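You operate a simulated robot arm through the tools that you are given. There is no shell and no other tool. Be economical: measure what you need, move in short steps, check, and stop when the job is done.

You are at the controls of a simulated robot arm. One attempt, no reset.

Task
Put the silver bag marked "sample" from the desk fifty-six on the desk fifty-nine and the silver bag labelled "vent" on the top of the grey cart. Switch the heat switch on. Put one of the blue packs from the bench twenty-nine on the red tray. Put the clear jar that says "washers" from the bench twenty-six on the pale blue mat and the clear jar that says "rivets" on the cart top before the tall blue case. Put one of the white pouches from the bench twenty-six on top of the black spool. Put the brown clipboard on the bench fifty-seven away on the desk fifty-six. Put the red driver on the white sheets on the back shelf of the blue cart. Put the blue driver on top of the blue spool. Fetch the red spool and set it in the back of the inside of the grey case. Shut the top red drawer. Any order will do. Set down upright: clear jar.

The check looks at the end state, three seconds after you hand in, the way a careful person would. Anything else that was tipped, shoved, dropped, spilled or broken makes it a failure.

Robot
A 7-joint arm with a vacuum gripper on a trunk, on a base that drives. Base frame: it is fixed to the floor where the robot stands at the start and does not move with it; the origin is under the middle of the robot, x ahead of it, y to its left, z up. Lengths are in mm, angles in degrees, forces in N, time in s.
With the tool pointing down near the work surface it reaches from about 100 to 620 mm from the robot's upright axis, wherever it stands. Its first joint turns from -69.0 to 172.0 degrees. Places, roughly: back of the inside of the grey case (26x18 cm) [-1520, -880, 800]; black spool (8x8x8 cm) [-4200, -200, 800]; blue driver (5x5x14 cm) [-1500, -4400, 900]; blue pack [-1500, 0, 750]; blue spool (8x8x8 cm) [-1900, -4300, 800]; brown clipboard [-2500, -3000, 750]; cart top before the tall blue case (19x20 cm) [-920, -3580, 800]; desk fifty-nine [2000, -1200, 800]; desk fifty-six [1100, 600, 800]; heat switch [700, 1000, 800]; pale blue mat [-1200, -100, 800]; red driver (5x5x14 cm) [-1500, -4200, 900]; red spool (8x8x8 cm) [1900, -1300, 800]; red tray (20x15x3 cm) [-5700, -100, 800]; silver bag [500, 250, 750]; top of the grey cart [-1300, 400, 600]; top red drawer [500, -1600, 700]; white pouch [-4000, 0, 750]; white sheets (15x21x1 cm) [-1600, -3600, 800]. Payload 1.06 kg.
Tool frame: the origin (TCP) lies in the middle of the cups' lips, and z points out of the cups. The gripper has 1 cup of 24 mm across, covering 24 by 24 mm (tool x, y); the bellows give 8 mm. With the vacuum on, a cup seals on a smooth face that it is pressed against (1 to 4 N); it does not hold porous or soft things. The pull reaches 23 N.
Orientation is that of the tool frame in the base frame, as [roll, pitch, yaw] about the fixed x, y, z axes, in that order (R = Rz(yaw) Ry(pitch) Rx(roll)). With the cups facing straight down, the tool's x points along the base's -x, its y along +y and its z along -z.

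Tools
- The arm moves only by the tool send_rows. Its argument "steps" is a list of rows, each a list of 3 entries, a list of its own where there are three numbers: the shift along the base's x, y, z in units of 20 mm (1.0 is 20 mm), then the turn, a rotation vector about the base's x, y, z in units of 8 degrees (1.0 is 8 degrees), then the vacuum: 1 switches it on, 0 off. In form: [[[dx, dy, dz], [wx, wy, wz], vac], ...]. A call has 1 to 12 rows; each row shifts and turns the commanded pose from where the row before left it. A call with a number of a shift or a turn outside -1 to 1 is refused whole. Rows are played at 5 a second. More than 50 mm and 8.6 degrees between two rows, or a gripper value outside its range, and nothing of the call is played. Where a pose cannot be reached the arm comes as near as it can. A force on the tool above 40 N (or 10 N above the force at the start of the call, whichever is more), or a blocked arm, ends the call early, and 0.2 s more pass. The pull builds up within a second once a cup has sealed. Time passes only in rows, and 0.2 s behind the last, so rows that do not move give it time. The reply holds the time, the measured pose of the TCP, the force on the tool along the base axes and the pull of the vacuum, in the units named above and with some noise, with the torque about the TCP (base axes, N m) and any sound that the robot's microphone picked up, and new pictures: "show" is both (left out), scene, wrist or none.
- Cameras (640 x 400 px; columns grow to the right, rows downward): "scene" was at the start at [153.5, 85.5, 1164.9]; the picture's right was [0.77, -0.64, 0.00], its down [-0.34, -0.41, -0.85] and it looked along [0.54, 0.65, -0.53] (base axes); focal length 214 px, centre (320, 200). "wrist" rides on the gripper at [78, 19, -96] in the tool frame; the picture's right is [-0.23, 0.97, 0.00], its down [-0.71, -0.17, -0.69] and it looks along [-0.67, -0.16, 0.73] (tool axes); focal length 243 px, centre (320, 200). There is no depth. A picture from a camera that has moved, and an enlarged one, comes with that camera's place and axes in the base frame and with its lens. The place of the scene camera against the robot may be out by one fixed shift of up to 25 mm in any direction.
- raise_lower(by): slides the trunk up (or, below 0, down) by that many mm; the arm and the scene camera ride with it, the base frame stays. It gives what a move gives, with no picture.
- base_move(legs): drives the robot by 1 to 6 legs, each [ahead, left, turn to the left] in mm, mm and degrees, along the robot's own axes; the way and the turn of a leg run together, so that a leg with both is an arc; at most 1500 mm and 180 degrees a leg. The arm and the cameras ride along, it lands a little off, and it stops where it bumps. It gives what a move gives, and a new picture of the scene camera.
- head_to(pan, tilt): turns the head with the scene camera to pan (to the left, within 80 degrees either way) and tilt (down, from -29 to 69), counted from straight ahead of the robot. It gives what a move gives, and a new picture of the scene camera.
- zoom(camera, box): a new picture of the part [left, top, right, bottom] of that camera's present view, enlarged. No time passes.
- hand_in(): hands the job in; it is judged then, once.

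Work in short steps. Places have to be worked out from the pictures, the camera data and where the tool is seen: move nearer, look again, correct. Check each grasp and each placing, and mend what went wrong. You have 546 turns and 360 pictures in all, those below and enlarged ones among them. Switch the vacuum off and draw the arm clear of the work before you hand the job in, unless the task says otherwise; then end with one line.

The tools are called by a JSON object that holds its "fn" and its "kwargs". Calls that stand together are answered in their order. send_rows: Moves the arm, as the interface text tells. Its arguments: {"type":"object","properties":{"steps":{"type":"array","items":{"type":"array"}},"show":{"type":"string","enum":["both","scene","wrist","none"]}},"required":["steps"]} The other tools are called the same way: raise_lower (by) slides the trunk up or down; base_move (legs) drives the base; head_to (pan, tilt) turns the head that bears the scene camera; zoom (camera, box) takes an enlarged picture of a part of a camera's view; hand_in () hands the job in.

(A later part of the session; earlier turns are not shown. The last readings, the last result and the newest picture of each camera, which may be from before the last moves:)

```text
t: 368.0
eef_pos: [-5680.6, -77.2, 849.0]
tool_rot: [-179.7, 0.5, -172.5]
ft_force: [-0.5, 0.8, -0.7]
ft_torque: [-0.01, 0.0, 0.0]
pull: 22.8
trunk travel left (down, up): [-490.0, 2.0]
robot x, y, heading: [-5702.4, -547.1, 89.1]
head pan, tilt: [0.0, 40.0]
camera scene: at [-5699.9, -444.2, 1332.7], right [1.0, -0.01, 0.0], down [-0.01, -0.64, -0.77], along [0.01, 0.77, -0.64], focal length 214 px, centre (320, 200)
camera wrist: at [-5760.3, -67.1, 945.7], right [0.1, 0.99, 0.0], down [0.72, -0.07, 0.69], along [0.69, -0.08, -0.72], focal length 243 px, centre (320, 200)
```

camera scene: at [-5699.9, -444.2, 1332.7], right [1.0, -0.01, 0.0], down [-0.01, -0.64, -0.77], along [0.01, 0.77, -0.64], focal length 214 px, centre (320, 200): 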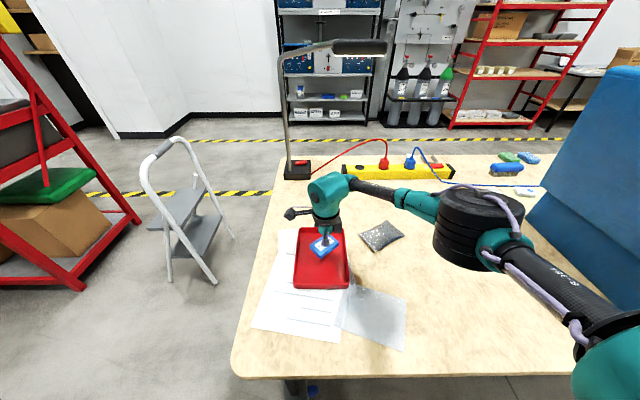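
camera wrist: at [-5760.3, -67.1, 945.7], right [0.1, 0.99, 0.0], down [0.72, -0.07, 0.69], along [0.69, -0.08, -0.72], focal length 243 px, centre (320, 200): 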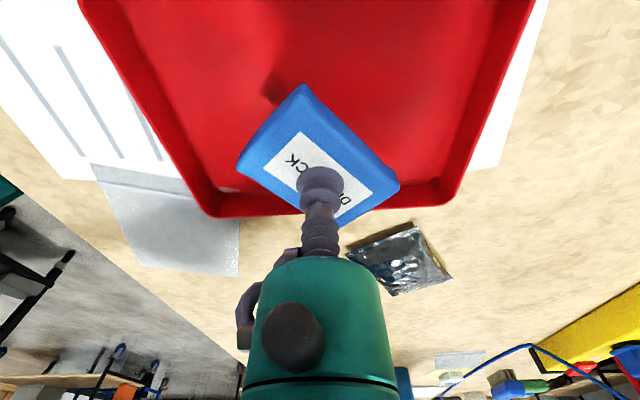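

{"fn": "send_rows", "kwargs": {"steps": [[[-0.3, -0.2, -0.8], [0, 0, 0], 1], [[0, 0, -0.6], [0, 0, 0], 1], [[0, 0, -0.4], [0, 0, 0], 1], [[0, 0, -0.25], [0, 0, 0], 1], [[0, 0, 0], [0, 0, 0], 1]], "show": "none"}}

```text
t: 369.2
eef_pos: [-5685.3, -81.7, 808.7]
tool_rot: [-179.6, 0.4, -172.3]
ft_force: [-0.1, 0.6, -0.9]
ft_torque: [-0.01, -0.02, -0.02]
pull: 23.0
trunk travel left (down, up): [-490.0, 2.0]
robot x, y, heading: [-5700.7, -549.7, 89.4]
head pan, tilt: [0.0, 40.0]
```

{"fn": "send_rows", "kwargs": {"steps": [[[0, 0, -0.25], [0, 0, 0], 1], [[0, 0, -0.2], [0, 0, 0], 1], [[0, 0, -0.2], [0, 0, 0], 1], [[0, 0, 0], [0, 0, 0], 1]], "show": "none"}}

```text
t: 370.2
eef_pos: [-5686.6, -81.2, 798.4]
tool_rot: [-179.8, 0.4, -172.4]
ft_force: [1.0, 1.7, 19.5]
ft_torque: [-0.04, 0.11, -0.04]
pull: 23.1
trunk travel left (down, up): [-490.0, 2.0]
robot x, y, heading: [-5704.5, -549.5, 89.2]
head pan, tilt: [0.0, 40.0]
```

Contact with the tray. Ease up, release, rise, and look.

{"fn": "send_rows", "kwargs": {"steps": [[[0, 0, 0.15], [0, 0, 0], 1], [[0, 0, 0], [0, 0, 0], 0], [[0, 0, 0], [0, 0, 0], 0], [[0, 0, 0], [0, 0, 0], 0], [[0, 0, 0.5], [0, 0, 0], 0], [[0, 0, 1], [0, 0, 0], 0], [[0, 0, 1], [0, 0, 0], 0], [[0, 0, 1], [0, 0, 0], 0], [[0, 0, 1], [0, 0, 0], 0], [[0, 0, 1], [0, 0, 0], 0], [[0, 0, 1], [0, 0, 0], 0], [[0, 0, 1], [0, 0, 0], 0]], "show": "wrist"}}

```text
t: 372.8
eef_pos: [-5685.8, -82.7, 950.6]
tool_rot: [-179.6, 0.5, -172.3]
ft_force: [0.1, -0.3, -0.8]
ft_torque: [0.01, 0.03, 0.0]
pull: 0.1
trunk travel left (down, up): [-490.0, 2.0]
robot x, y, heading: [-5707.0, -548.5, 89.2]
head pan, tilt: [0.0, 40.0]
camera wrist: at [-5766.1, -71.9, 1046.1], right [0.1, 0.99, -0.01], down [0.72, -0.07, 0.69], along [0.69, -0.08, -0.72], focal length 243 px, centre (320, 200)
```

wrist: 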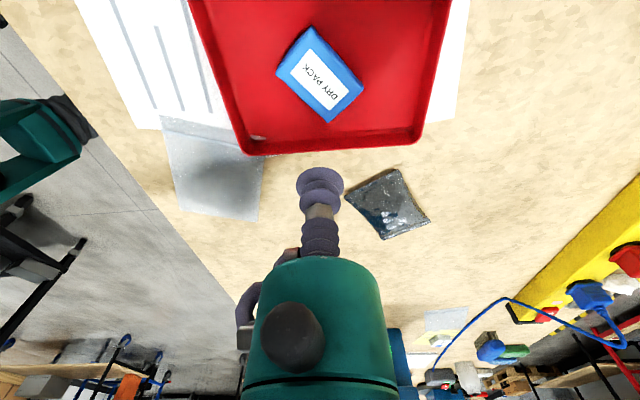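

Pack is in the tray. Next: white pouch and black spool further along bench 26.

{"fn": "base_move", "kwargs": {"legs": [[-420, 0, 0.5], [0, -1450, 0]]}}

{"fn": "head_to", "kwargs": {"pan": 0, "tilt": 35}}

```text
t: 388.0
eef_pos: [-4221.7, -521.4, 949.7]
tool_rot: [-179.6, 0.5, -172.8]
ft_force: [-0.2, -0.4, -0.5]
ft_torque: [0.01, -0.01, 0.02]
pull: 0.0
trunk travel left (down, up): [-490.0, 2.0]
robot x, y, heading: [-4243.1, -987.5, 88.9]
head pan, tilt: [0.0, 40.0]
camera scene: at [-4239.4, -884.5, 1332.7], right [1.0, -0.02, 0.0], down [-0.01, -0.64, -0.77], along [0.02, 0.77, -0.64], focal length 214 px, centre (320, 200)
```

scene: 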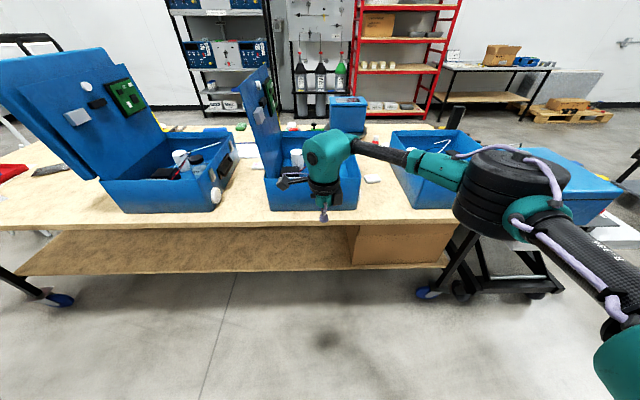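

```text
t: 388.6
eef_pos: [-4223.0, -521.8, 949.1]
tool_rot: [-179.7, 0.5, -173.0]
ft_force: [0.0, 0.0, -0.5]
ft_torque: [0.0, -0.04, 0.01]
pull: 0.0
trunk travel left (down, up): [-490.0, 2.0]
robot x, y, heading: [-4238.3, -992.7, 89.0]
head pan, tilt: [0.0, 35.0]
camera scene: at [-4239.4, -881.4, 1340.3], right [1.0, -0.02, 0.0], down [-0.01, -0.57, -0.82], along [0.02, 0.82, -0.57], focal length 214 px, centre (320, 200)
```

scene: 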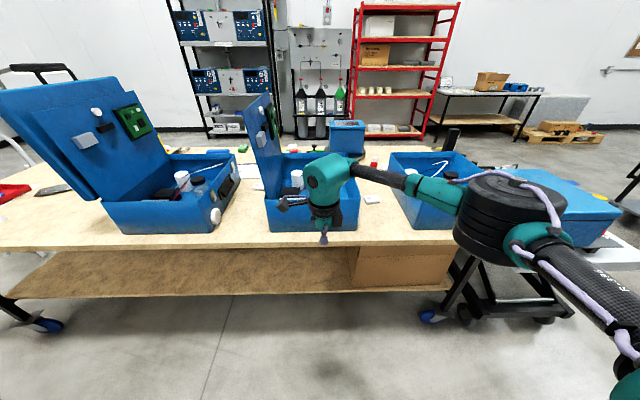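

{"fn": "zoom", "kwargs": {"camera": "scene", "box": [90, 110, 410, 250]}}

```text
2.00 times, centred on (250, 180) of scene
camera zoom: at [-4239.4, -881.4, 1340.3], right [1.0, -0.02, 0.0], down [-0.01, -0.57, -0.82], along [0.02, 0.82, -0.57], focal length 429 px, centre (460, 240)
```

zoom: 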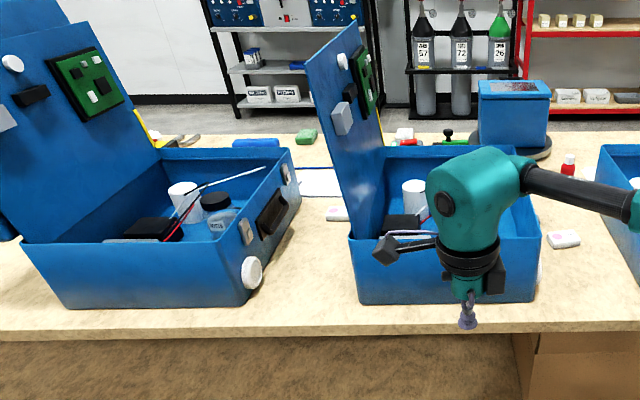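

The pouches flank the middle case; one jar ("RIVETS"?) is in the left case. I'll raise the tool and move closer to look into the cases.

{"fn": "send_rows", "kwargs": {"steps": [[[0, 0, 1], [0, 0, 0], 0], [[0, 0, 1], [0, 0, 0], 0], [[0, 0, 1], [0, 0, 0], 0], [[0, 0, 1], [0, 0, 0], 0], [[0, 0, 1], [0, 0, 0], 0], [[0, 0, 1], [0, 0, 0], 0], [[0, 0, 1], [0, 0, 0], 0], [[0, 0, 1], [0, 0, 0], 0], [[0, 0, 1], [0, 0, 0], 0], [[0, 0, 1], [0, 0, 0], 0]], "show": "none"}}

{"fn": "base_move", "kwargs": {"legs": [[400, 0, 1]]}}

{"fn": "send_rows", "kwargs": {"steps": [[[0, 0, 0], [0, 0, 0], 0]], "show": "wrist"}}

```text
t: 390.9
eef_pos: [-4221.8, -521.5, 1151.5]
tool_rot: [-179.6, 0.5, -173.0]
ft_force: [0.0, 0.6, 0.6]
ft_torque: [0.02, 0.04, 0.0]
pull: 0.1
trunk travel left (down, up): [-490.0, 2.0]
robot x, y, heading: [-4243.2, -989.1, 88.7]
head pan, tilt: [0.0, 35.0]
```

```text
t: 393.3
eef_pos: [-4228.0, -122.1, 1150.6]
tool_rot: [-179.5, 0.5, -171.5]
ft_force: [0.1, 0.1, 0.0]
ft_torque: [-0.02, 0.01, -0.05]
pull: 0.1
trunk travel left (down, up): [-490.0, 2.0]
robot x, y, heading: [-4238.3, -589.9, 90.0]
head pan, tilt: [0.0, 35.0]
camera scene: at [-4237.0, -481.3, 1340.2], right [1.0, 0.0, 0.0], down [0.0, -0.57, -0.82], along [0.0, 0.82, -0.57], focal length 214 px, centre (320, 200)
```

scene: 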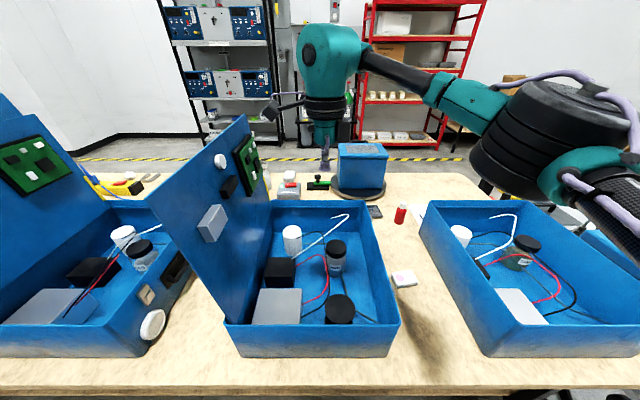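

```text
t: 393.7
eef_pos: [-4228.5, -123.2, 1150.0]
tool_rot: [-179.6, 0.4, -171.6]
ft_force: [0.1, -0.6, 0.3]
ft_torque: [0.01, -0.02, 0.0]
pull: 0.1
trunk travel left (down, up): [-490.0, 2.0]
robot x, y, heading: [-4235.7, -589.1, 90.0]
head pan, tilt: [0.0, 35.0]
camera wrist: at [-4308.4, -113.3, 1246.0], right [0.09, 1.0, 0.0], down [0.72, -0.06, 0.69], along [0.69, -0.07, -0.72], focal length 243 px, centre (320, 200)
```

wrist: 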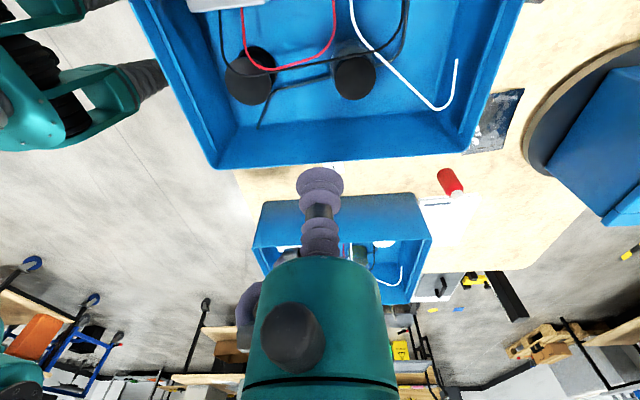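

{"fn": "zoom", "kwargs": {"camera": "scene", "box": [240, 190, 410, 350]}}

{"fn": "zoom", "kwargs": {"camera": "scene", "box": [60, 190, 220, 350]}}

{"fn": "zoom", "kwargs": {"camera": "scene", "box": [420, 190, 600, 350]}}

```text
2.50 times, centred on (325, 270) of scene
camera zoom: at [-4237.0, -481.8, 1340.3], right [1.0, 0.0, 0.0], down [0.0, -0.57, -0.82], along [0.0, 0.82, -0.57], focal length 536 px, centre (308, 25)
```

zoom: 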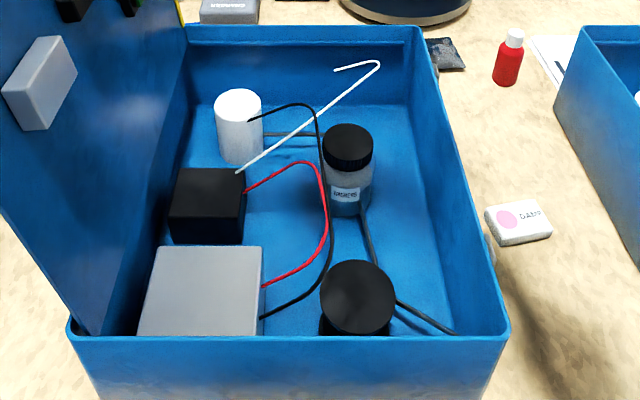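

```text
2.50 times, centred on (140, 270) of scene
camera zoom: at [-4237.0, -481.8, 1340.3], right [1.0, 0.0, 0.0], down [0.0, -0.57, -0.82], along [0.0, 0.82, -0.57], focal length 536 px, centre (770, 25)
```

zoom: 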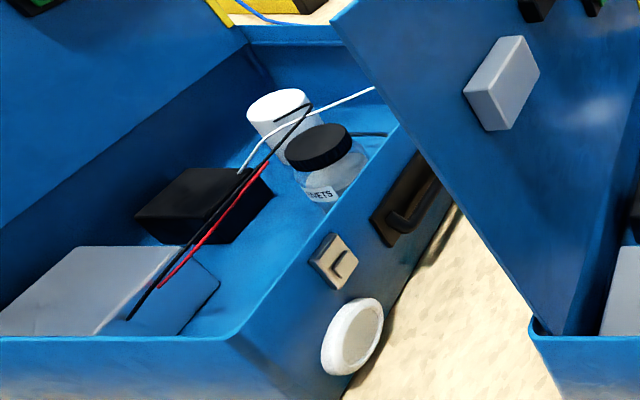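

```text
2.50 times, centred on (510, 270) of scene
camera zoom: at [-4237.0, -481.8, 1340.3], right [1.0, 0.0, 0.0], down [0.0, -0.57, -0.82], along [0.0, 0.82, -0.57], focal length 536 px, centre (-155, 25)
```

zoom: 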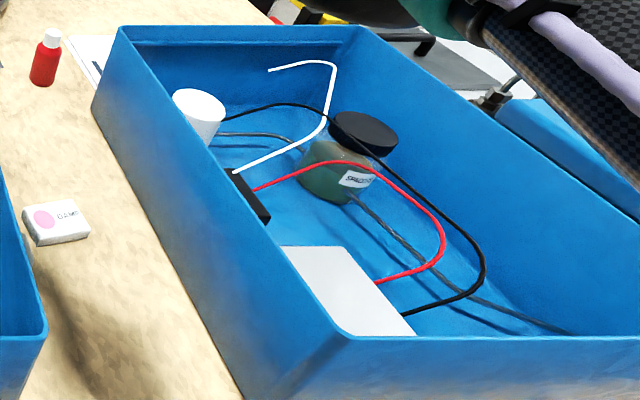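

{"fn": "zoom", "kwargs": {"camera": "scene", "box": [320, 230, 360, 285]}}

{"fn": "zoom", "kwargs": {"camera": "scene", "box": [500, 230, 540, 285]}}

```text
7.27 times, centred on (340, 258) of scene
camera zoom: at [-4237.0, -481.8, 1340.3], right [1.0, 0.0, 0.0], down [0.0, -0.57, -0.82], along [0.0, 0.82, -0.57], focal length 1560 px, centre (174, -218)
```

zoom: 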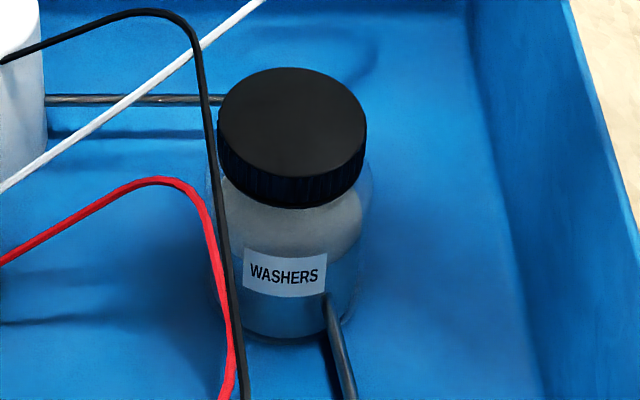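

```text
7.27 times, centred on (520, 258) of scene
camera zoom: at [-4237.0, -481.8, 1340.3], right [1.0, 0.0, 0.0], down [0.0, -0.57, -0.82], along [0.0, 0.82, -0.57], focal length 1560 px, centre (-1134, -218)
```

zoom: 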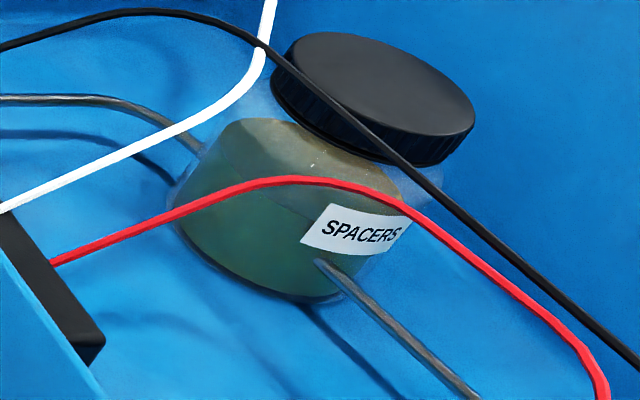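

Washers is in the middle case, rivets in the left case; black spool is in the middle case at ≈(−4193,−191). First, fetch the pouch at ≈(−3981,−80): shift the base right, turn the boom toward −y.

{"fn": "base_move", "kwargs": {"legs": [[0, -235, 0]]}}

{"fn": "send_rows", "kwargs": {"steps": [[[0, 0, 0], [0, 0, 1], 0], [[0, 0, 0], [0, 0, 1], 0], [[0, 0, -1], [0, 0, 1], 0], [[0, 0, -1], [0, 0, 1], 0], [[0, 0, -1], [0, 0, 1], 0], [[0, 0, -1], [0, 0, 1], 0], [[0, 0, -1], [0, 0, 1], 0], [[0, 0, -1], [0, 0, 1], 0], [[0, 0, -1], [0, 0, 1], 0], [[0, 0, -1], [0, 0, 1], 0]]}}

```text
t: 396.4
eef_pos: [-3989.4, -120.8, 1150.2]
tool_rot: [-179.5, 0.4, -171.6]
ft_force: [0.1, -0.3, 0.0]
ft_torque: [0.01, 0.0, 0.0]
pull: 0.0
trunk travel left (down, up): [-490.0, 2.0]
robot x, y, heading: [-4002.6, -589.8, 90.1]
head pan, tilt: [0.0, 35.0]
camera scene: at [-3998.6, -481.8, 1340.3], right [1.0, 0.0, 0.0], down [0.0, -0.57, -0.82], along [0.0, 0.82, -0.57], focal length 214 px, centre (320, 200)
```

scene: 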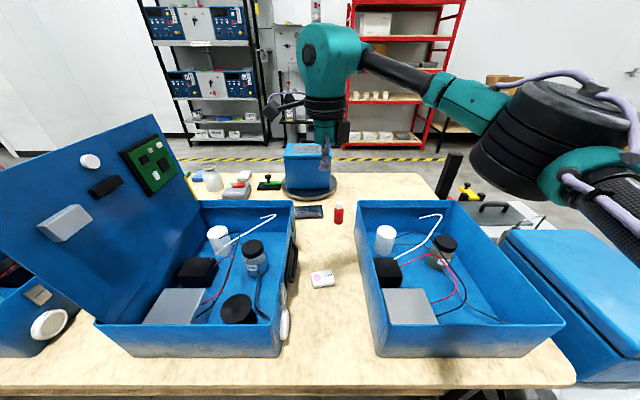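

```text
t: 398.6
eef_pos: [-3989.5, -121.3, 989.7]
tool_rot: [-179.6, 0.5, -91.5]
ft_force: [0.6, 0.4, 0.3]
ft_torque: [0.0, -0.02, -0.01]
pull: 0.0
trunk travel left (down, up): [-490.0, 2.0]
robot x, y, heading: [-4000.2, -590.9, 89.9]
head pan, tilt: [0.0, 35.0]
camera scene: at [-3998.8, -481.7, 1340.3], right [1.0, 0.0, 0.0], down [0.0, -0.57, -0.82], along [0.0, 0.82, -0.57], focal length 214 px, centre (320, 200)
camera wrist: at [-4010.7, -199.6, 1085.5], right [-0.97, 0.26, -0.01], down [0.18, 0.7, 0.69], along [0.18, 0.67, -0.72], focal length 243 px, centre (320, 200)
```

scene: 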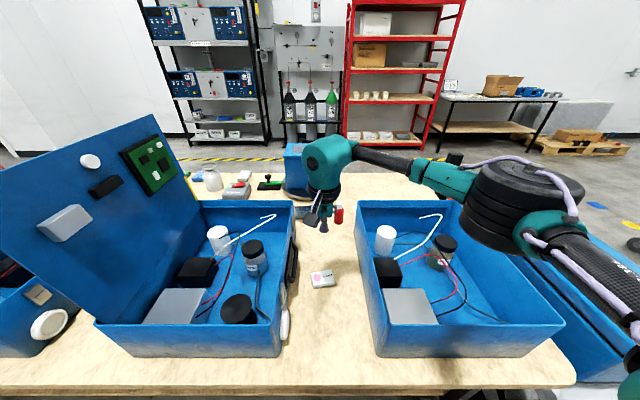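
wrist: 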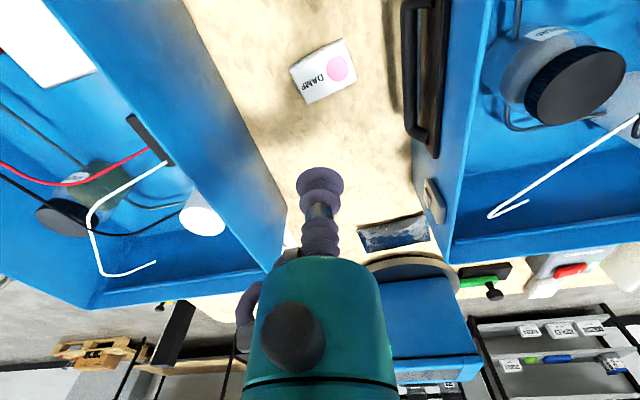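

Pouch at (−3990,−108). Descend with vacuum.

{"fn": "send_rows", "kwargs": {"steps": [[[0, 0.6, -1], [0, 0, 0], 1], [[0, 0, -1], [0, 0, 0], 1], [[0, 0, -1], [0, 0, 0], 1], [[0, 0, -1], [0, 0, 0], 1], [[0, 0, -1], [0, 0, 0], 1], [[0, 0, -1], [0, 0, 0], 1], [[0, 0, -1], [0, 0, 0], 1], [[0, 0, -1], [0, 0, 0], 1], [[0, 0, -1], [0, 0, 0], 1]], "show": "wrist"}}

```text
t: 400.6
eef_pos: [-3990.3, -109.6, 809.7]
tool_rot: [-179.6, 0.6, -91.6]
ft_force: [-0.1, 0.1, -0.3]
ft_torque: [-0.03, -0.02, 0.02]
pull: 0.0
trunk travel left (down, up): [-490.0, 2.0]
robot x, y, heading: [-3998.4, -587.5, 89.9]
head pan, tilt: [0.0, 35.0]
camera wrist: at [-4010.7, -187.9, 905.8], right [-0.96, 0.26, 0.0], down [0.19, 0.7, 0.69], along [0.18, 0.67, -0.72], focal length 243 px, centre (320, 200)
```

wrist: 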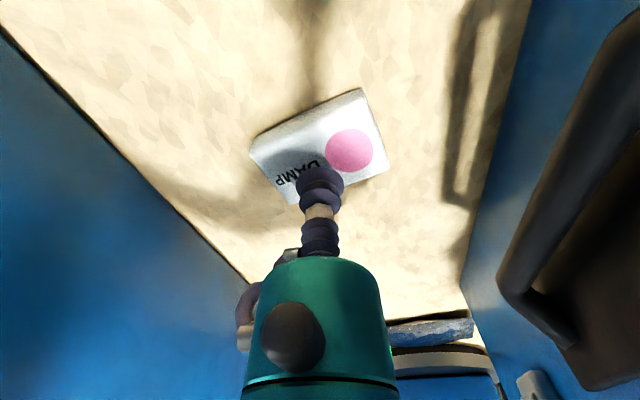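

{"fn": "send_rows", "kwargs": {"steps": [[[0, -0.3, -0.5], [0, 0, 0], 1], [[0, 0, -0.4], [0, 0, 0], 1], [[0, 0, -0.2], [0, 0, 0], 1], [[0, 0, -0.2], [0, 0, 0], 1], [[0, 0, 0], [0, 0, 0], 1]], "show": "none"}}

```text
t: 401.8
eef_pos: [-3990.2, -114.9, 790.8]
tool_rot: [180.0, 1.0, -91.8]
ft_force: [4.1, -2.7, 28.4]
ft_torque: [0.0, 0.04, -0.04]
pull: 22.7
trunk travel left (down, up): [-490.0, 2.0]
robot x, y, heading: [-3996.7, -588.9, 90.0]
head pan, tilt: [0.0, 35.0]
stopped in row 5: the force on the tool passed its limit at 42 N (the readings are from after the stop); the commanded pose is now the measured one
```

Sealed. Lift, then carry to the middle case.

{"fn": "send_rows", "kwargs": {"steps": [[[0, 0, 0.5], [0, 0, 0], 1], [[0, 0, 1], [0, 0, 0], 1], [[0, 0, 1], [0, 0, 0], 1], [[0, 0, 1], [0, 0, 0], 1], [[0, 0, 1], [0, 0, 0], 1], [[0, 0, 1], [0, 0, 0], 1], [[0, 0, 1], [0, 0, 0], 1], [[0, 0, 1], [0, 0, 0], 1], [[0, 0, 1], [0, 0, 0], 1], [[0, 0, 1], [0, 0, 0], 1], [[0, -1, 1], [0, 0, 0], 1], [[0, -1, 1], [0, 0, 0], 1]], "show": "none"}}

{"fn": "base_move", "kwargs": {"legs": [[0, 210, 0]]}}

{"fn": "send_rows", "kwargs": {"steps": [[[0, -1, 0], [0, 0, 0], 1], [[0, -0.5, 0], [0, 0, 0], 1]], "show": "wrist"}}

```text
t: 404.4
eef_pos: [-3990.6, -155.3, 1015.5]
tool_rot: [-179.8, 0.7, -91.7]
ft_force: [0.3, -0.9, -0.1]
ft_torque: [-0.03, -0.01, 0.01]
pull: 22.6
trunk travel left (down, up): [-490.0, 2.0]
robot x, y, heading: [-4000.0, -585.4, 90.1]
head pan, tilt: [0.0, 35.0]
```

```text
t: 406.8
eef_pos: [-4198.2, -155.3, 1015.9]
tool_rot: [-179.8, 0.6, -91.7]
ft_force: [0.0, -0.6, 0.1]
ft_torque: [0.0, -0.04, -0.02]
pull: 23.2
trunk travel left (down, up): [-490.0, 2.0]
robot x, y, heading: [-4204.7, -589.1, 89.6]
head pan, tilt: [0.0, 35.0]
camera scene: at [-4206.8, -481.9, 1340.3], right [1.0, 0.0, 0.0], down [0.0, -0.57, -0.82], along [0.0, 0.82, -0.57], focal length 214 px, centre (320, 200)
```

scene: 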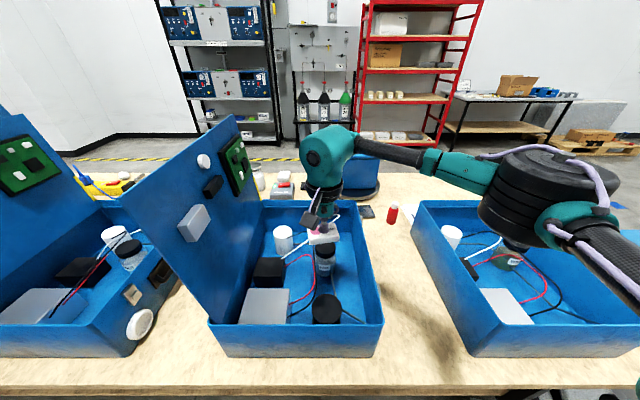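

```text
t: 407.4
eef_pos: [-4197.9, -184.9, 1014.9]
tool_rot: [-179.8, 0.6, -91.9]
ft_force: [-0.4, -0.1, -0.8]
ft_torque: [0.03, 0.0, 0.03]
pull: 22.8
trunk travel left (down, up): [-490.0, 2.0]
robot x, y, heading: [-4211.1, -587.4, 89.9]
head pan, tilt: [0.0, 35.0]
camera wrist: at [-4219.6, -263.2, 1110.9], right [-0.96, 0.27, 0.0], down [0.19, 0.69, 0.69], along [0.18, 0.67, -0.72], focal length 243 px, centre (320, 200)
```

wrist: 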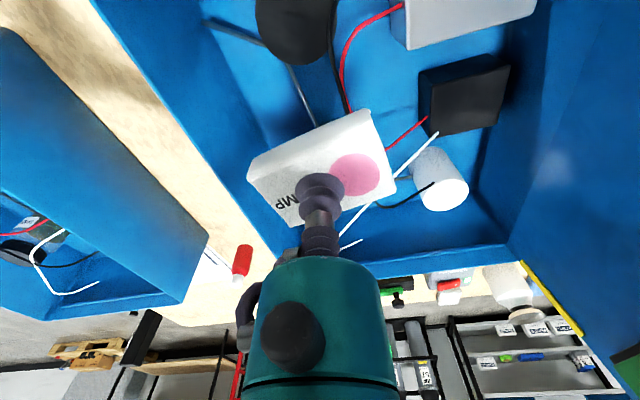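

The spool top is further toward me, near (−4191,−230). Shift and look again.

{"fn": "send_rows", "kwargs": {"steps": [[[0.2, -1, 0], [0, 0, 0], 1], [[0.1, -1, 0], [0, 0, 0], 1]]}}

{"fn": "zoom", "kwargs": {"camera": "scene", "box": [200, 190, 400, 360]}}

```text
t: 408.0
eef_pos: [-4192.9, -224.2, 1015.5]
tool_rot: [-179.7, 0.6, -91.8]
ft_force: [0.5, -0.3, 0.0]
ft_torque: [-0.03, -0.03, -0.02]
pull: 22.6
trunk travel left (down, up): [-490.0, 2.0]
robot x, y, heading: [-4207.3, -590.3, 89.9]
head pan, tilt: [0.0, 35.0]
camera scene: at [-4206.5, -482.0, 1340.3], right [1.0, 0.0, 0.0], down [0.0, -0.57, -0.82], along [0.0, 0.82, -0.57], focal length 214 px, centre (320, 200)
camera wrist: at [-4213.6, -302.7, 1110.8], right [-0.96, 0.27, 0.0], down [0.19, 0.69, 0.69], along [0.18, 0.67, -0.72], focal length 243 px, centre (320, 200)
```

scene: 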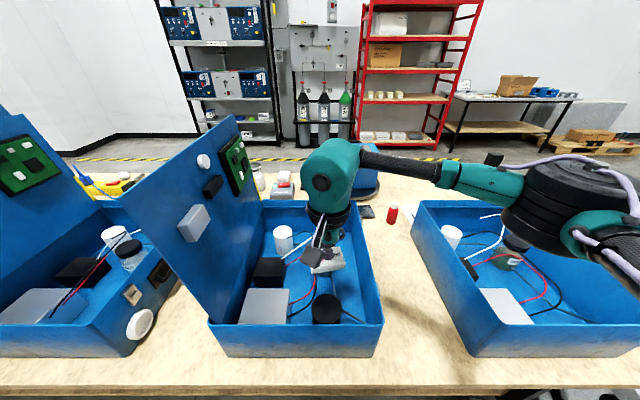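
wrist: 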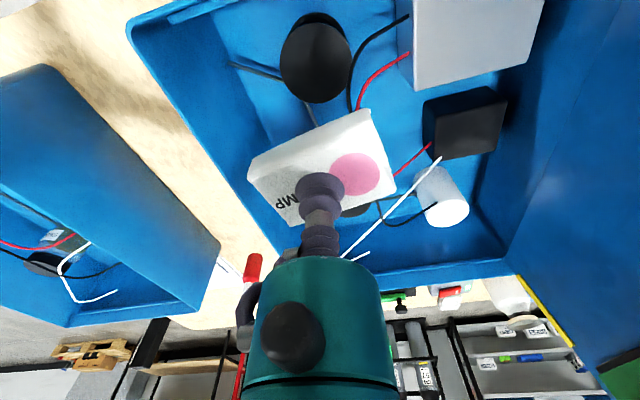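

```text
2.35 times, centred on (300, 275) of scene
camera zoom: at [-4206.5, -482.0, 1340.3], right [1.0, 0.0, 0.0], down [0.0, -0.57, -0.82], along [0.0, 0.82, -0.57], focal length 505 px, centre (367, 24)
```

zoom: 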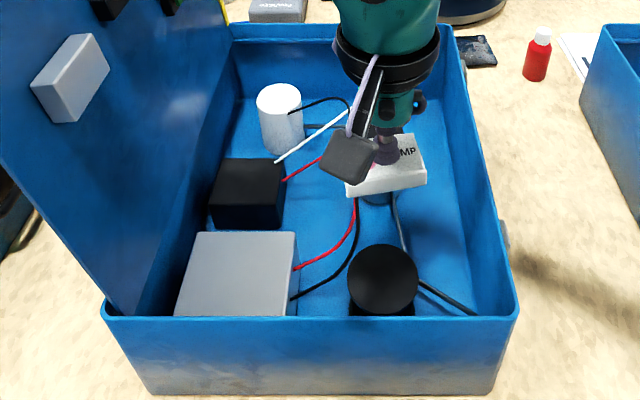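

Spool at (−4191,−236). Move over it and descend.

{"fn": "send_rows", "kwargs": {"steps": [[[0.1, -0.6, -1], [0, 0, 0], 1], [[0, 0, -1], [0, 0, 0], 1], [[0, 0, -1], [0, 0, 0], 1], [[0, 0, -1], [0, 0, 0], 1], [[0, 0, -1], [0, 0, 0], 1]]}}

{"fn": "zoom", "kwargs": {"camera": "scene", "box": [260, 220, 400, 340]}}

```text
t: 409.2
eef_pos: [-4190.3, -237.2, 914.3]
tool_rot: [-179.8, 0.7, -91.7]
ft_force: [0.6, -0.1, -1.2]
ft_torque: [-0.04, 0.03, -0.01]
pull: 23.3
trunk travel left (down, up): [-490.0, 2.0]
robot x, y, heading: [-4209.6, -591.0, 90.1]
head pan, tilt: [0.0, 35.0]
camera scene: at [-4206.5, -481.8, 1340.3], right [1.0, 0.0, 0.0], down [0.0, -0.57, -0.82], along [0.0, 0.82, -0.57], focal length 214 px, centre (320, 200)
camera wrist: at [-4211.1, -314.5, 1010.5], right [-0.96, 0.26, 0.0], down [0.19, 0.69, 0.69], along [0.18, 0.67, -0.72], focal length 243 px, centre (320, 200)
```

scene: 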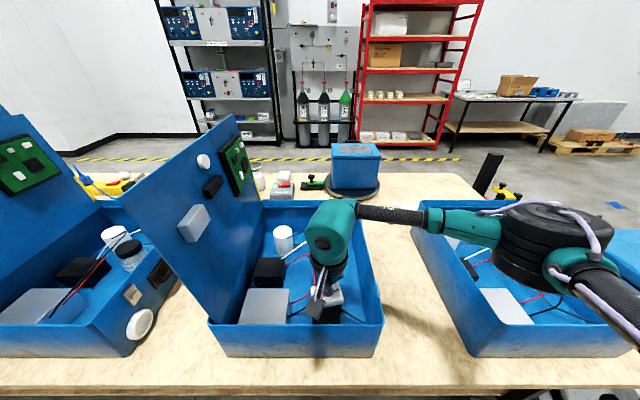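
wrist: 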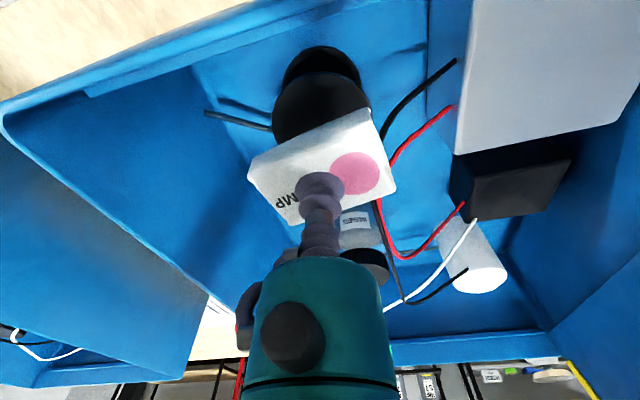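

```text
3.33 times, centred on (330, 280) of scene
camera zoom: at [-4206.5, -481.8, 1340.3], right [1.0, 0.0, 0.0], down [0.0, -0.57, -0.82], along [0.0, 0.82, -0.57], focal length 715 px, centre (287, -67)
```

zoom: 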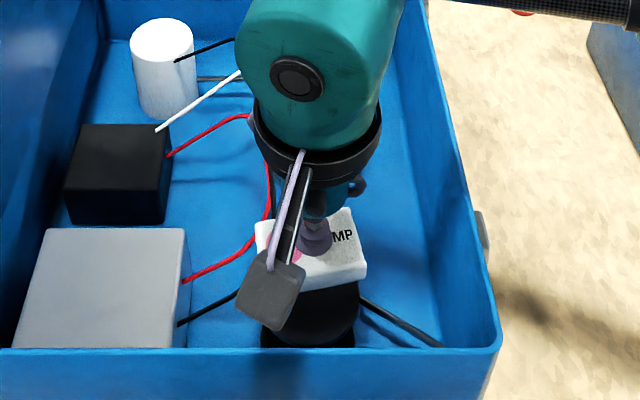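

Aligned. Lower in small steps.

{"fn": "send_rows", "kwargs": {"steps": [[[0, 0, -0.6], [0, 0, 0], 1], [[0, 0, -0.4], [0, 0, 0], 1], [[0, 0, -0.3], [0, 0, 0], 1], [[0, 0, 0], [0, 0, 0], 1]], "show": "none"}}

{"fn": "send_rows", "kwargs": {"steps": [[[0, 0, -0.2], [0, 0, 0], 1], [[0, 0, 0], [0, 0, 0], 1]], "show": "none"}}

```text
t: 410.2
eef_pos: [-4191.0, -236.6, 889.1]
tool_rot: [-179.7, 0.7, -91.7]
ft_force: [0.2, 0.3, -0.8]
ft_torque: [-0.03, 0.01, -0.01]
pull: 22.8
trunk travel left (down, up): [-490.0, 2.0]
robot x, y, heading: [-4204.9, -585.0, 90.3]
head pan, tilt: [0.0, 35.0]
```

```text
t: 410.8
eef_pos: [-4190.9, -238.5, 885.4]
tool_rot: [-179.8, 0.8, -91.7]
ft_force: [0.1, 0.0, -0.6]
ft_torque: [0.0, -0.01, -0.01]
pull: 23.1
trunk travel left (down, up): [-490.0, 2.0]
robot x, y, heading: [-4208.2, -592.0, 90.2]
head pan, tilt: [0.0, 35.0]
```

{"fn": "send_rows", "kwargs": {"steps": [[[0, 0, -0.15], [0, 0, 0], 1], [[0, 0, -0.15], [0, 0, 0], 1], [[0, 0, 0], [0, 0, 0], 1]], "show": "none"}}

{"fn": "send_rows", "kwargs": {"steps": [[[0, 0, -0.15], [0, 0, 0], 1], [[0, 0, 0], [0, 0, 0], 1]], "show": "none"}}

```text
t: 411.6
eef_pos: [-4190.6, -236.3, 879.4]
tool_rot: [-179.8, 0.6, -91.8]
ft_force: [-0.1, -0.6, -0.2]
ft_torque: [-0.01, 0.03, 0.0]
pull: 22.9
trunk travel left (down, up): [-490.0, 2.0]
robot x, y, heading: [-4208.3, -590.2, 89.9]
head pan, tilt: [0.0, 35.0]
```

```text
t: 412.2
eef_pos: [-4189.6, -236.7, 877.2]
tool_rot: [-179.7, 0.7, -91.7]
ft_force: [-0.2, 0.2, 0.0]
ft_torque: [0.02, 0.02, 0.0]
pull: 22.9
trunk travel left (down, up): [-490.0, 2.0]
robot x, y, heading: [-4211.2, -590.9, 89.6]
head pan, tilt: [0.0, 35.0]
```

{"fn": "send_rows", "kwargs": {"steps": [[[0, 0, -0.15], [0, 0, 0], 1], [[0, 0, -0.15], [0, 0, 0], 1], [[0, 0, 0], [0, 0, 0], 1]], "show": "none"}}

{"fn": "send_rows", "kwargs": {"steps": [[[0, 0, -0.15], [0, 0, 0], 1], [[0, 0, 0], [0, 0, 0], 1]], "show": "wrist"}}

```text
t: 413.0
eef_pos: [-4191.0, -236.2, 870.7]
tool_rot: [-179.7, 0.6, -91.6]
ft_force: [0.1, 0.6, 4.8]
ft_torque: [0.05, 0.01, -0.02]
pull: 23.1
trunk travel left (down, up): [-490.0, 2.0]
robot x, y, heading: [-4208.0, -585.5, 89.9]
head pan, tilt: [0.0, 35.0]
```

```text
t: 413.6
eef_pos: [-4190.2, -236.6, 868.2]
tool_rot: [-180.0, 0.9, -91.7]
ft_force: [2.4, 1.2, 18.4]
ft_torque: [0.0, 0.06, 0.03]
pull: 23.1
trunk travel left (down, up): [-490.0, 2.0]
robot x, y, heading: [-4208.7, -591.2, 90.2]
head pan, tilt: [0.0, 35.0]
camera wrist: at [-4211.8, -315.1, 964.2], right [-0.96, 0.26, 0.0], down [0.19, 0.69, 0.7], along [0.18, 0.67, -0.72], focal length 243 px, centre (320, 200)
```

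wrist: 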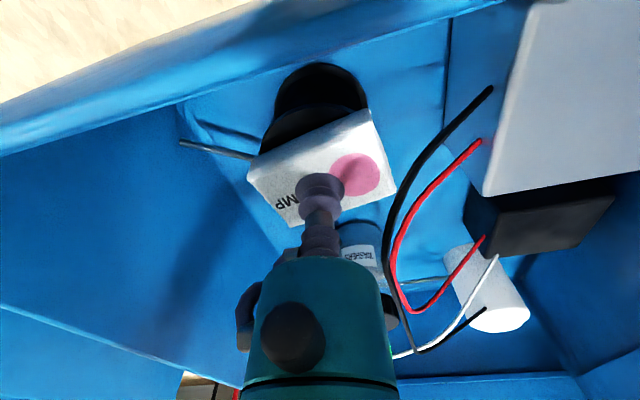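

Contact; pouch sits centred on the spool. Release and rise.

{"fn": "send_rows", "kwargs": {"steps": [[[0, 0, 0.2], [0, 0, 0], 1], [[0, 0, 0], [0, 0, 0], 0], [[0, 0, 0], [0, 0, 0], 0], [[0, 0, 0], [0, 0, 0], 0], [[0, 0, 0.3], [0, 0, 0], 0], [[0, 0, 1], [0, 0, 0], 0], [[0, 0, 1], [0, 0, 0], 0], [[0, 0, 1], [0, 0, 0], 0], [[0, 0, 1], [0, 0, 0], 0], [[0, 0, 1], [0, 0, 0], 0], [[0, 0, 1], [0, 0, 0], 0], [[0, 0, 1], [0, 0, 0], 0]], "show": "wrist"}}

```text
t: 416.2
eef_pos: [-4190.2, -236.5, 1018.2]
tool_rot: [-179.7, 0.7, -91.8]
ft_force: [0.2, 0.1, -0.6]
ft_torque: [0.03, 0.0, 0.04]
pull: 0.0
trunk travel left (down, up): [-490.0, 2.0]
robot x, y, heading: [-4208.8, -591.5, 90.0]
head pan, tilt: [0.0, 35.0]
camera wrist: at [-4211.4, -315.1, 1113.7], right [-0.96, 0.26, 0.0], down [0.19, 0.69, 0.69], along [0.18, 0.67, -0.72], focal length 243 px, centre (320, 200)
```

wrist: 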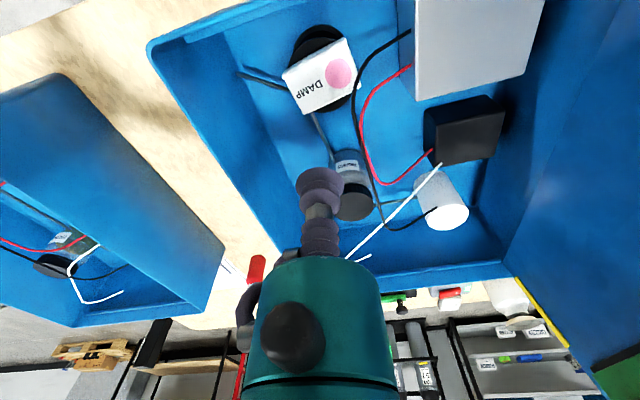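

Pouch is on the black spool. Next the WASHERS jar, lid at about (−4193,−71,872): move above it at z≈955.

{"fn": "send_rows", "kwargs": {"steps": [[[0, 1, -1], [0, 0, 0], 0], [[0, 1, -1], [0, 0, 0], 0], [[0, 1, -1], [0, 0, 0], 0], [[0, 1, 0], [0, 0, 0], 0], [[0, 1, 0], [0, 0, 0], 0], [[0, 1, 0], [0, 0, 0], 0], [[0, 1, 0], [0, 0, 0], 0], [[0, 1, 0], [0, 0, 0], 0]], "show": "wrist"}}

```text
t: 418.0
eef_pos: [-4190.5, -76.2, 959.0]
tool_rot: [-179.7, 0.6, -91.8]
ft_force: [-0.2, 0.0, -1.2]
ft_torque: [0.01, -0.01, -0.05]
pull: 0.0
trunk travel left (down, up): [-490.0, 2.0]
robot x, y, heading: [-4209.7, -590.3, 90.0]
head pan, tilt: [0.0, 35.0]
camera wrist: at [-4211.9, -154.0, 1053.5], right [-0.96, 0.26, 0.0], down [0.19, 0.69, 0.69], along [0.18, 0.67, -0.72], focal length 243 px, centre (320, 200)
```

wrist: 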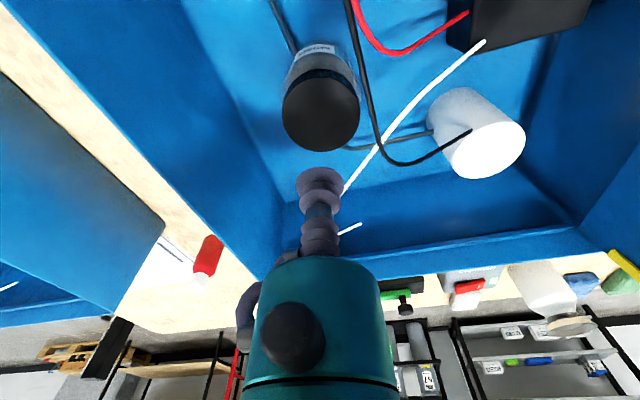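

Lid is directly below. Descend onto it.

{"fn": "send_rows", "kwargs": {"steps": [[[0, 0.1, -1], [0, 0, 0], 1], [[0, 0, -1], [0, 0, 0], 1], [[0, 0, -1], [0, 0, 0], 1], [[0, 0, -0.5], [0, 0, 0], 1], [[0, 0, -0.2], [0, 0, 0], 1], [[0, 0, 0], [0, 0, 0], 1]], "show": "none"}}

{"fn": "send_rows", "kwargs": {"steps": [[[0, 0, -0.2], [0, 0, 0], 1], [[0, 0, -0.15], [0, 0, 0], 1], [[0, 0, 0], [0, 0, 0], 1]], "show": "none"}}

```text
t: 419.4
eef_pos: [-4189.4, -74.7, 883.9]
tool_rot: [-179.7, 0.8, -91.8]
ft_force: [1.1, 0.8, 7.0]
ft_torque: [-0.06, 0.02, 0.03]
pull: 23.1
trunk travel left (down, up): [-490.0, 2.0]
robot x, y, heading: [-4206.0, -589.1, 89.9]
head pan, tilt: [0.0, 35.0]
```

```text
t: 420.2
eef_pos: [-4189.7, -72.8, 877.5]
tool_rot: [-179.8, 0.8, -91.9]
ft_force: [1.7, 6.0, 19.5]
ft_torque: [-0.11, 0.04, -0.01]
pull: 22.9
trunk travel left (down, up): [-490.0, 2.0]
robot x, y, heading: [-4206.0, -587.8, 90.1]
head pan, tilt: [0.0, 35.0]
```

Sealed. Lift straight up slowly.

{"fn": "send_rows", "kwargs": {"steps": [[[0, 0, 0.5], [0, 0, 0], 1], [[0, 0, 0.5], [0, 0, 0], 1], [[0, 0, 0.5], [0, 0, 0], 1], [[0, 0, 0.5], [0, 0, 0], 1], [[0, 0, 1], [0, 0, 0], 1], [[0, 0, 1], [0, 0, 0], 1], [[0, 0, 1], [0, 0, 0], 1], [[0, 0, 1], [0, 0, 0], 1]]}}

```text
t: 422.0
eef_pos: [-4189.8, -74.4, 996.1]
tool_rot: [-179.8, 0.8, -91.7]
ft_force: [-0.7, -0.1, -4.3]
ft_torque: [0.05, -0.01, -0.02]
pull: 22.7
trunk travel left (down, up): [-490.0, 2.0]
robot x, y, heading: [-4210.8, -588.8, 89.7]
head pan, tilt: [0.0, 35.0]
camera scene: at [-4206.5, -481.7, 1340.3], right [1.0, 0.0, 0.0], down [0.0, -0.57, -0.82], along [0.0, 0.82, -0.57], focal length 214 px, centre (320, 200)
camera wrist: at [-4211.4, -151.9, 1092.2], right [-0.96, 0.26, 0.0], down [0.19, 0.69, 0.69], along [0.18, 0.67, -0.72], focal length 243 px, centre (320, 200)
```

scene: 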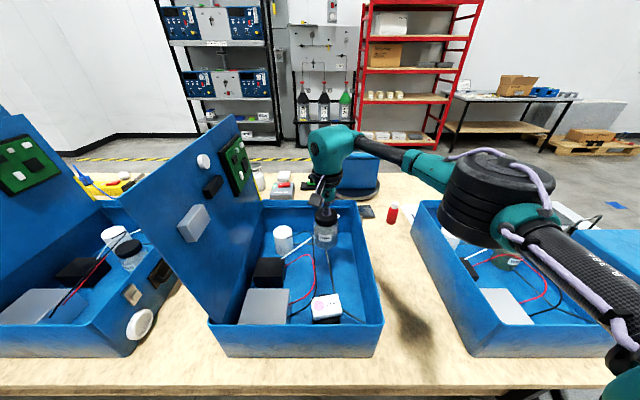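
wrist: 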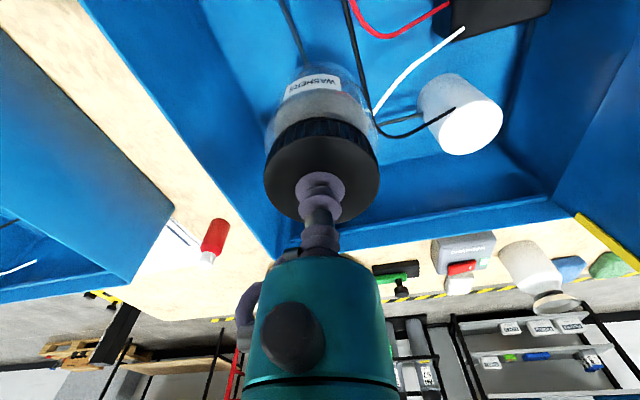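

Jar lifted cleanly. Raise more while coming back, then drive out of the bench and toward the pale blue mat.

{"fn": "send_rows", "kwargs": {"steps": [[[0, 0, 1], [0, 0, 0], 1], [[0, 0, 1], [0, 0, 0], 1], [[0, -0.5, 1], [0, 0, 0], 1], [[0, -1, 1], [0, 0, 0], 1], [[0, -1, 1], [0, 0, 0], 1], [[0, -1, 0], [0, 0, 0], 1], [[0, -1, 0], [0, 0, 0], 1]], "show": "none"}}

{"fn": "base_move", "kwargs": {"legs": [[-330, 0, 0], [0, 0, -90]]}}

```text
t: 423.6
eef_pos: [-4189.4, -165.8, 1097.5]
tool_rot: [-179.7, 0.7, -91.8]
ft_force: [-0.1, -0.2, -4.5]
ft_torque: [-0.01, -0.04, -0.02]
pull: 23.2
trunk travel left (down, up): [-490.0, 2.0]
robot x, y, heading: [-4207.6, -591.1, 89.9]
head pan, tilt: [0.0, 35.0]
```

```text
t: 429.6
eef_pos: [-3781.2, -933.4, 1097.7]
tool_rot: [-179.8, 0.5, 178.9]
ft_force: [0.5, 0.6, -4.1]
ft_torque: [-0.01, 0.02, -0.02]
pull: 23.0
trunk travel left (down, up): [-490.0, 2.0]
robot x, y, heading: [-4205.5, -922.2, 0.7]
head pan, tilt: [0.0, 35.0]
camera scene: at [-4114.9, -903.0, 1340.3], right [0.01, -1.0, 0.0], down [-0.57, -0.01, -0.82], along [0.82, 0.01, -0.57], focal length 214 px, centre (320, 200)
```

scene: 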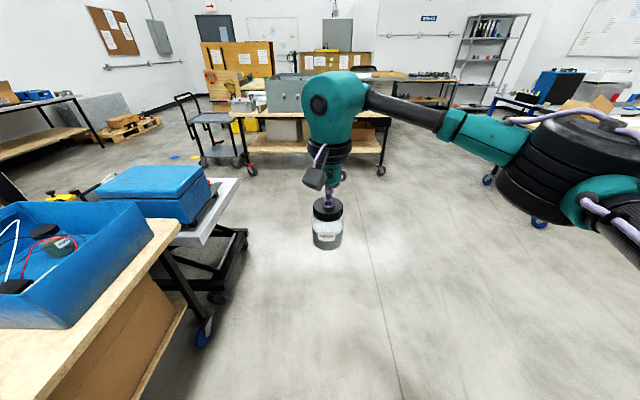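

Jar secured. Drive back around the +y end of bench 29 to its front side, facing the mat.

{"fn": "base_move", "kwargs": {"legs": [[1450, 0, -0.7], [540, 0, 0], [0, 1450, 0], [0, 620, 0], [1450, 0, 0], [150, 0, 0]]}}

{"fn": "base_move", "kwargs": {"legs": [[0, -1150, 0], [0, 0, 180]]}}

{"fn": "head_to", "kwargs": {"pan": 0, "tilt": 45}}

```text
t: 465.2
eef_pos: [-174.4, 1106.8, 1096.2]
tool_rot: [-179.7, 0.7, 177.8]
ft_force: [1.2, -0.2, -4.4]
ft_torque: [-0.02, 0.0, 0.02]
pull: 22.9
trunk travel left (down, up): [-490.0, 2.0]
robot x, y, heading: [-599.7, 1127.6, -0.5]
head pan, tilt: [0.0, 35.0]
camera scene: at [-507.5, 1142.5, 1340.2], right [-0.01, -1.0, 0.0], down [-0.57, 0.0, -0.82], along [0.82, -0.01, -0.57], focal length 214 px, centre (320, 200)
```

scene: 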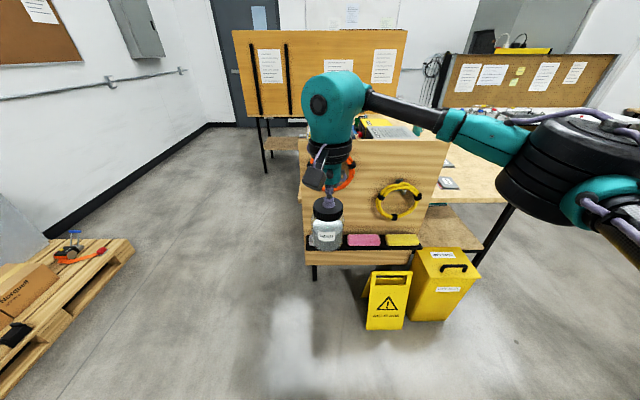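

```text
t: 474.6
eef_pos: [-174.8, 10.1, 1095.7]
tool_rot: [-179.6, 0.6, 178.1]
ft_force: [-0.4, -0.5, -4.8]
ft_torque: [-0.03, 0.0, -0.03]
pull: 23.0
trunk travel left (down, up): [-490.0, 2.0]
robot x, y, heading: [-601.0, 26.6, -0.1]
head pan, tilt: [0.0, 35.0]
stopped in leg 1: the robot was blocked; the commanded pose is now the measured one
camera scene: at [-507.6, 43.8, 1340.3], right [0.0, -1.0, 0.0], down [-0.57, 0.0, -0.82], along [0.82, 0.0, -0.57], focal length 214 px, centre (320, 200)
```

scene: 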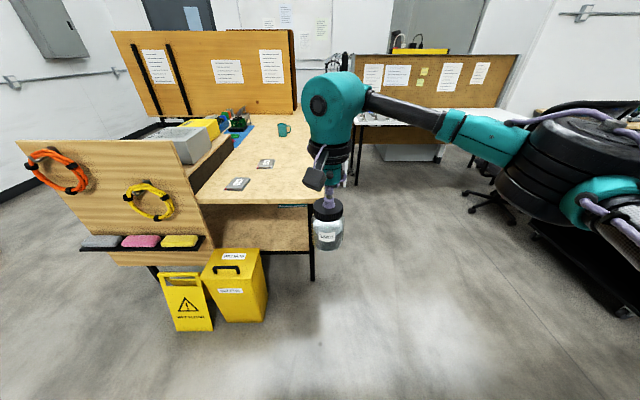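

```text
t: 475.3
eef_pos: [-173.3, 8.0, 1096.2]
tool_rot: [-179.6, 0.6, 178.0]
ft_force: [-0.1, -0.2, -5.1]
ft_torque: [-0.03, -0.01, 0.0]
pull: 23.1
trunk travel left (down, up): [-490.0, 2.0]
robot x, y, heading: [-597.8, 26.5, -0.3]
head pan, tilt: [0.0, 45.0]
camera scene: at [-514.3, 43.6, 1325.5], right [0.0, -1.0, 0.0], down [-0.71, 0.0, -0.71], along [0.71, 0.0, -0.71], focal length 214 px, centre (320, 200)
```

scene: 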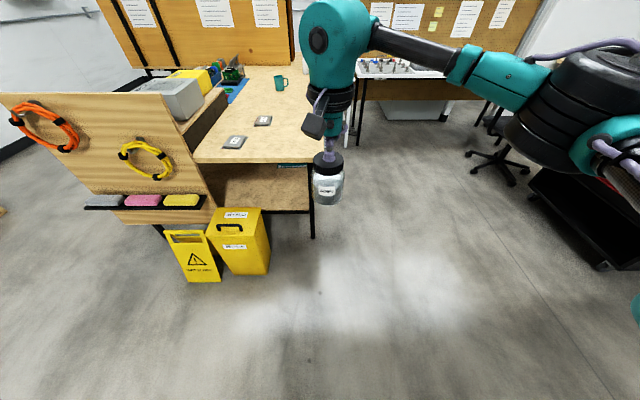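

Bumped something (likely the bench corner behind me). Move 170 mm away from it, then turn around.

{"fn": "base_move", "kwargs": {"legs": [[170, 0, 0], [0, 0, 180]]}}

{"fn": "head_to", "kwargs": {"pan": 0, "tilt": 35}}

```text
t: 484.1
eef_pos: [-853.0, 50.6, 1095.0]
tool_rot: [-179.8, 0.6, -2.5]
ft_force: [0.2, -0.3, -3.7]
ft_torque: [0.02, -0.02, -0.03]
pull: 23.0
trunk travel left (down, up): [-490.0, 2.0]
robot x, y, heading: [-431.2, 27.0, 179.0]
head pan, tilt: [0.0, 45.0]
camera scene: at [-513.0, 44.6, 1325.5], right [0.02, 1.0, 0.0], down [0.71, -0.01, -0.71], along [-0.71, 0.01, -0.71], focal length 214 px, centre (320, 200)
```

scene: 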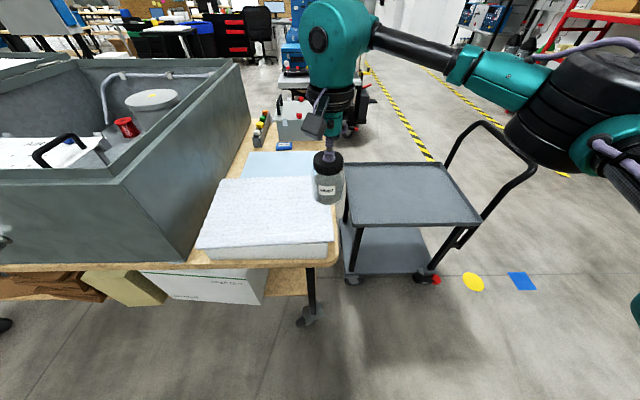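

```text
t: 484.8
eef_pos: [-852.2, 49.8, 1096.7]
tool_rot: [-179.7, 0.7, -2.6]
ft_force: [0.2, -0.1, -4.0]
ft_torque: [0.02, 0.0, -0.01]
pull: 22.5
trunk travel left (down, up): [-490.0, 2.0]
robot x, y, heading: [-427.0, 25.9, 179.1]
head pan, tilt: [0.0, 35.0]
camera scene: at [-519.7, 44.8, 1340.2], right [0.02, 1.0, 0.0], down [0.57, -0.01, -0.82], along [-0.82, 0.01, -0.57], focal length 214 px, centre (320, 200)
```

scene: 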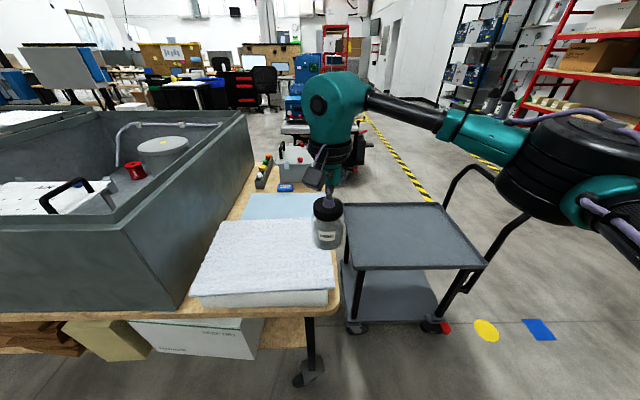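

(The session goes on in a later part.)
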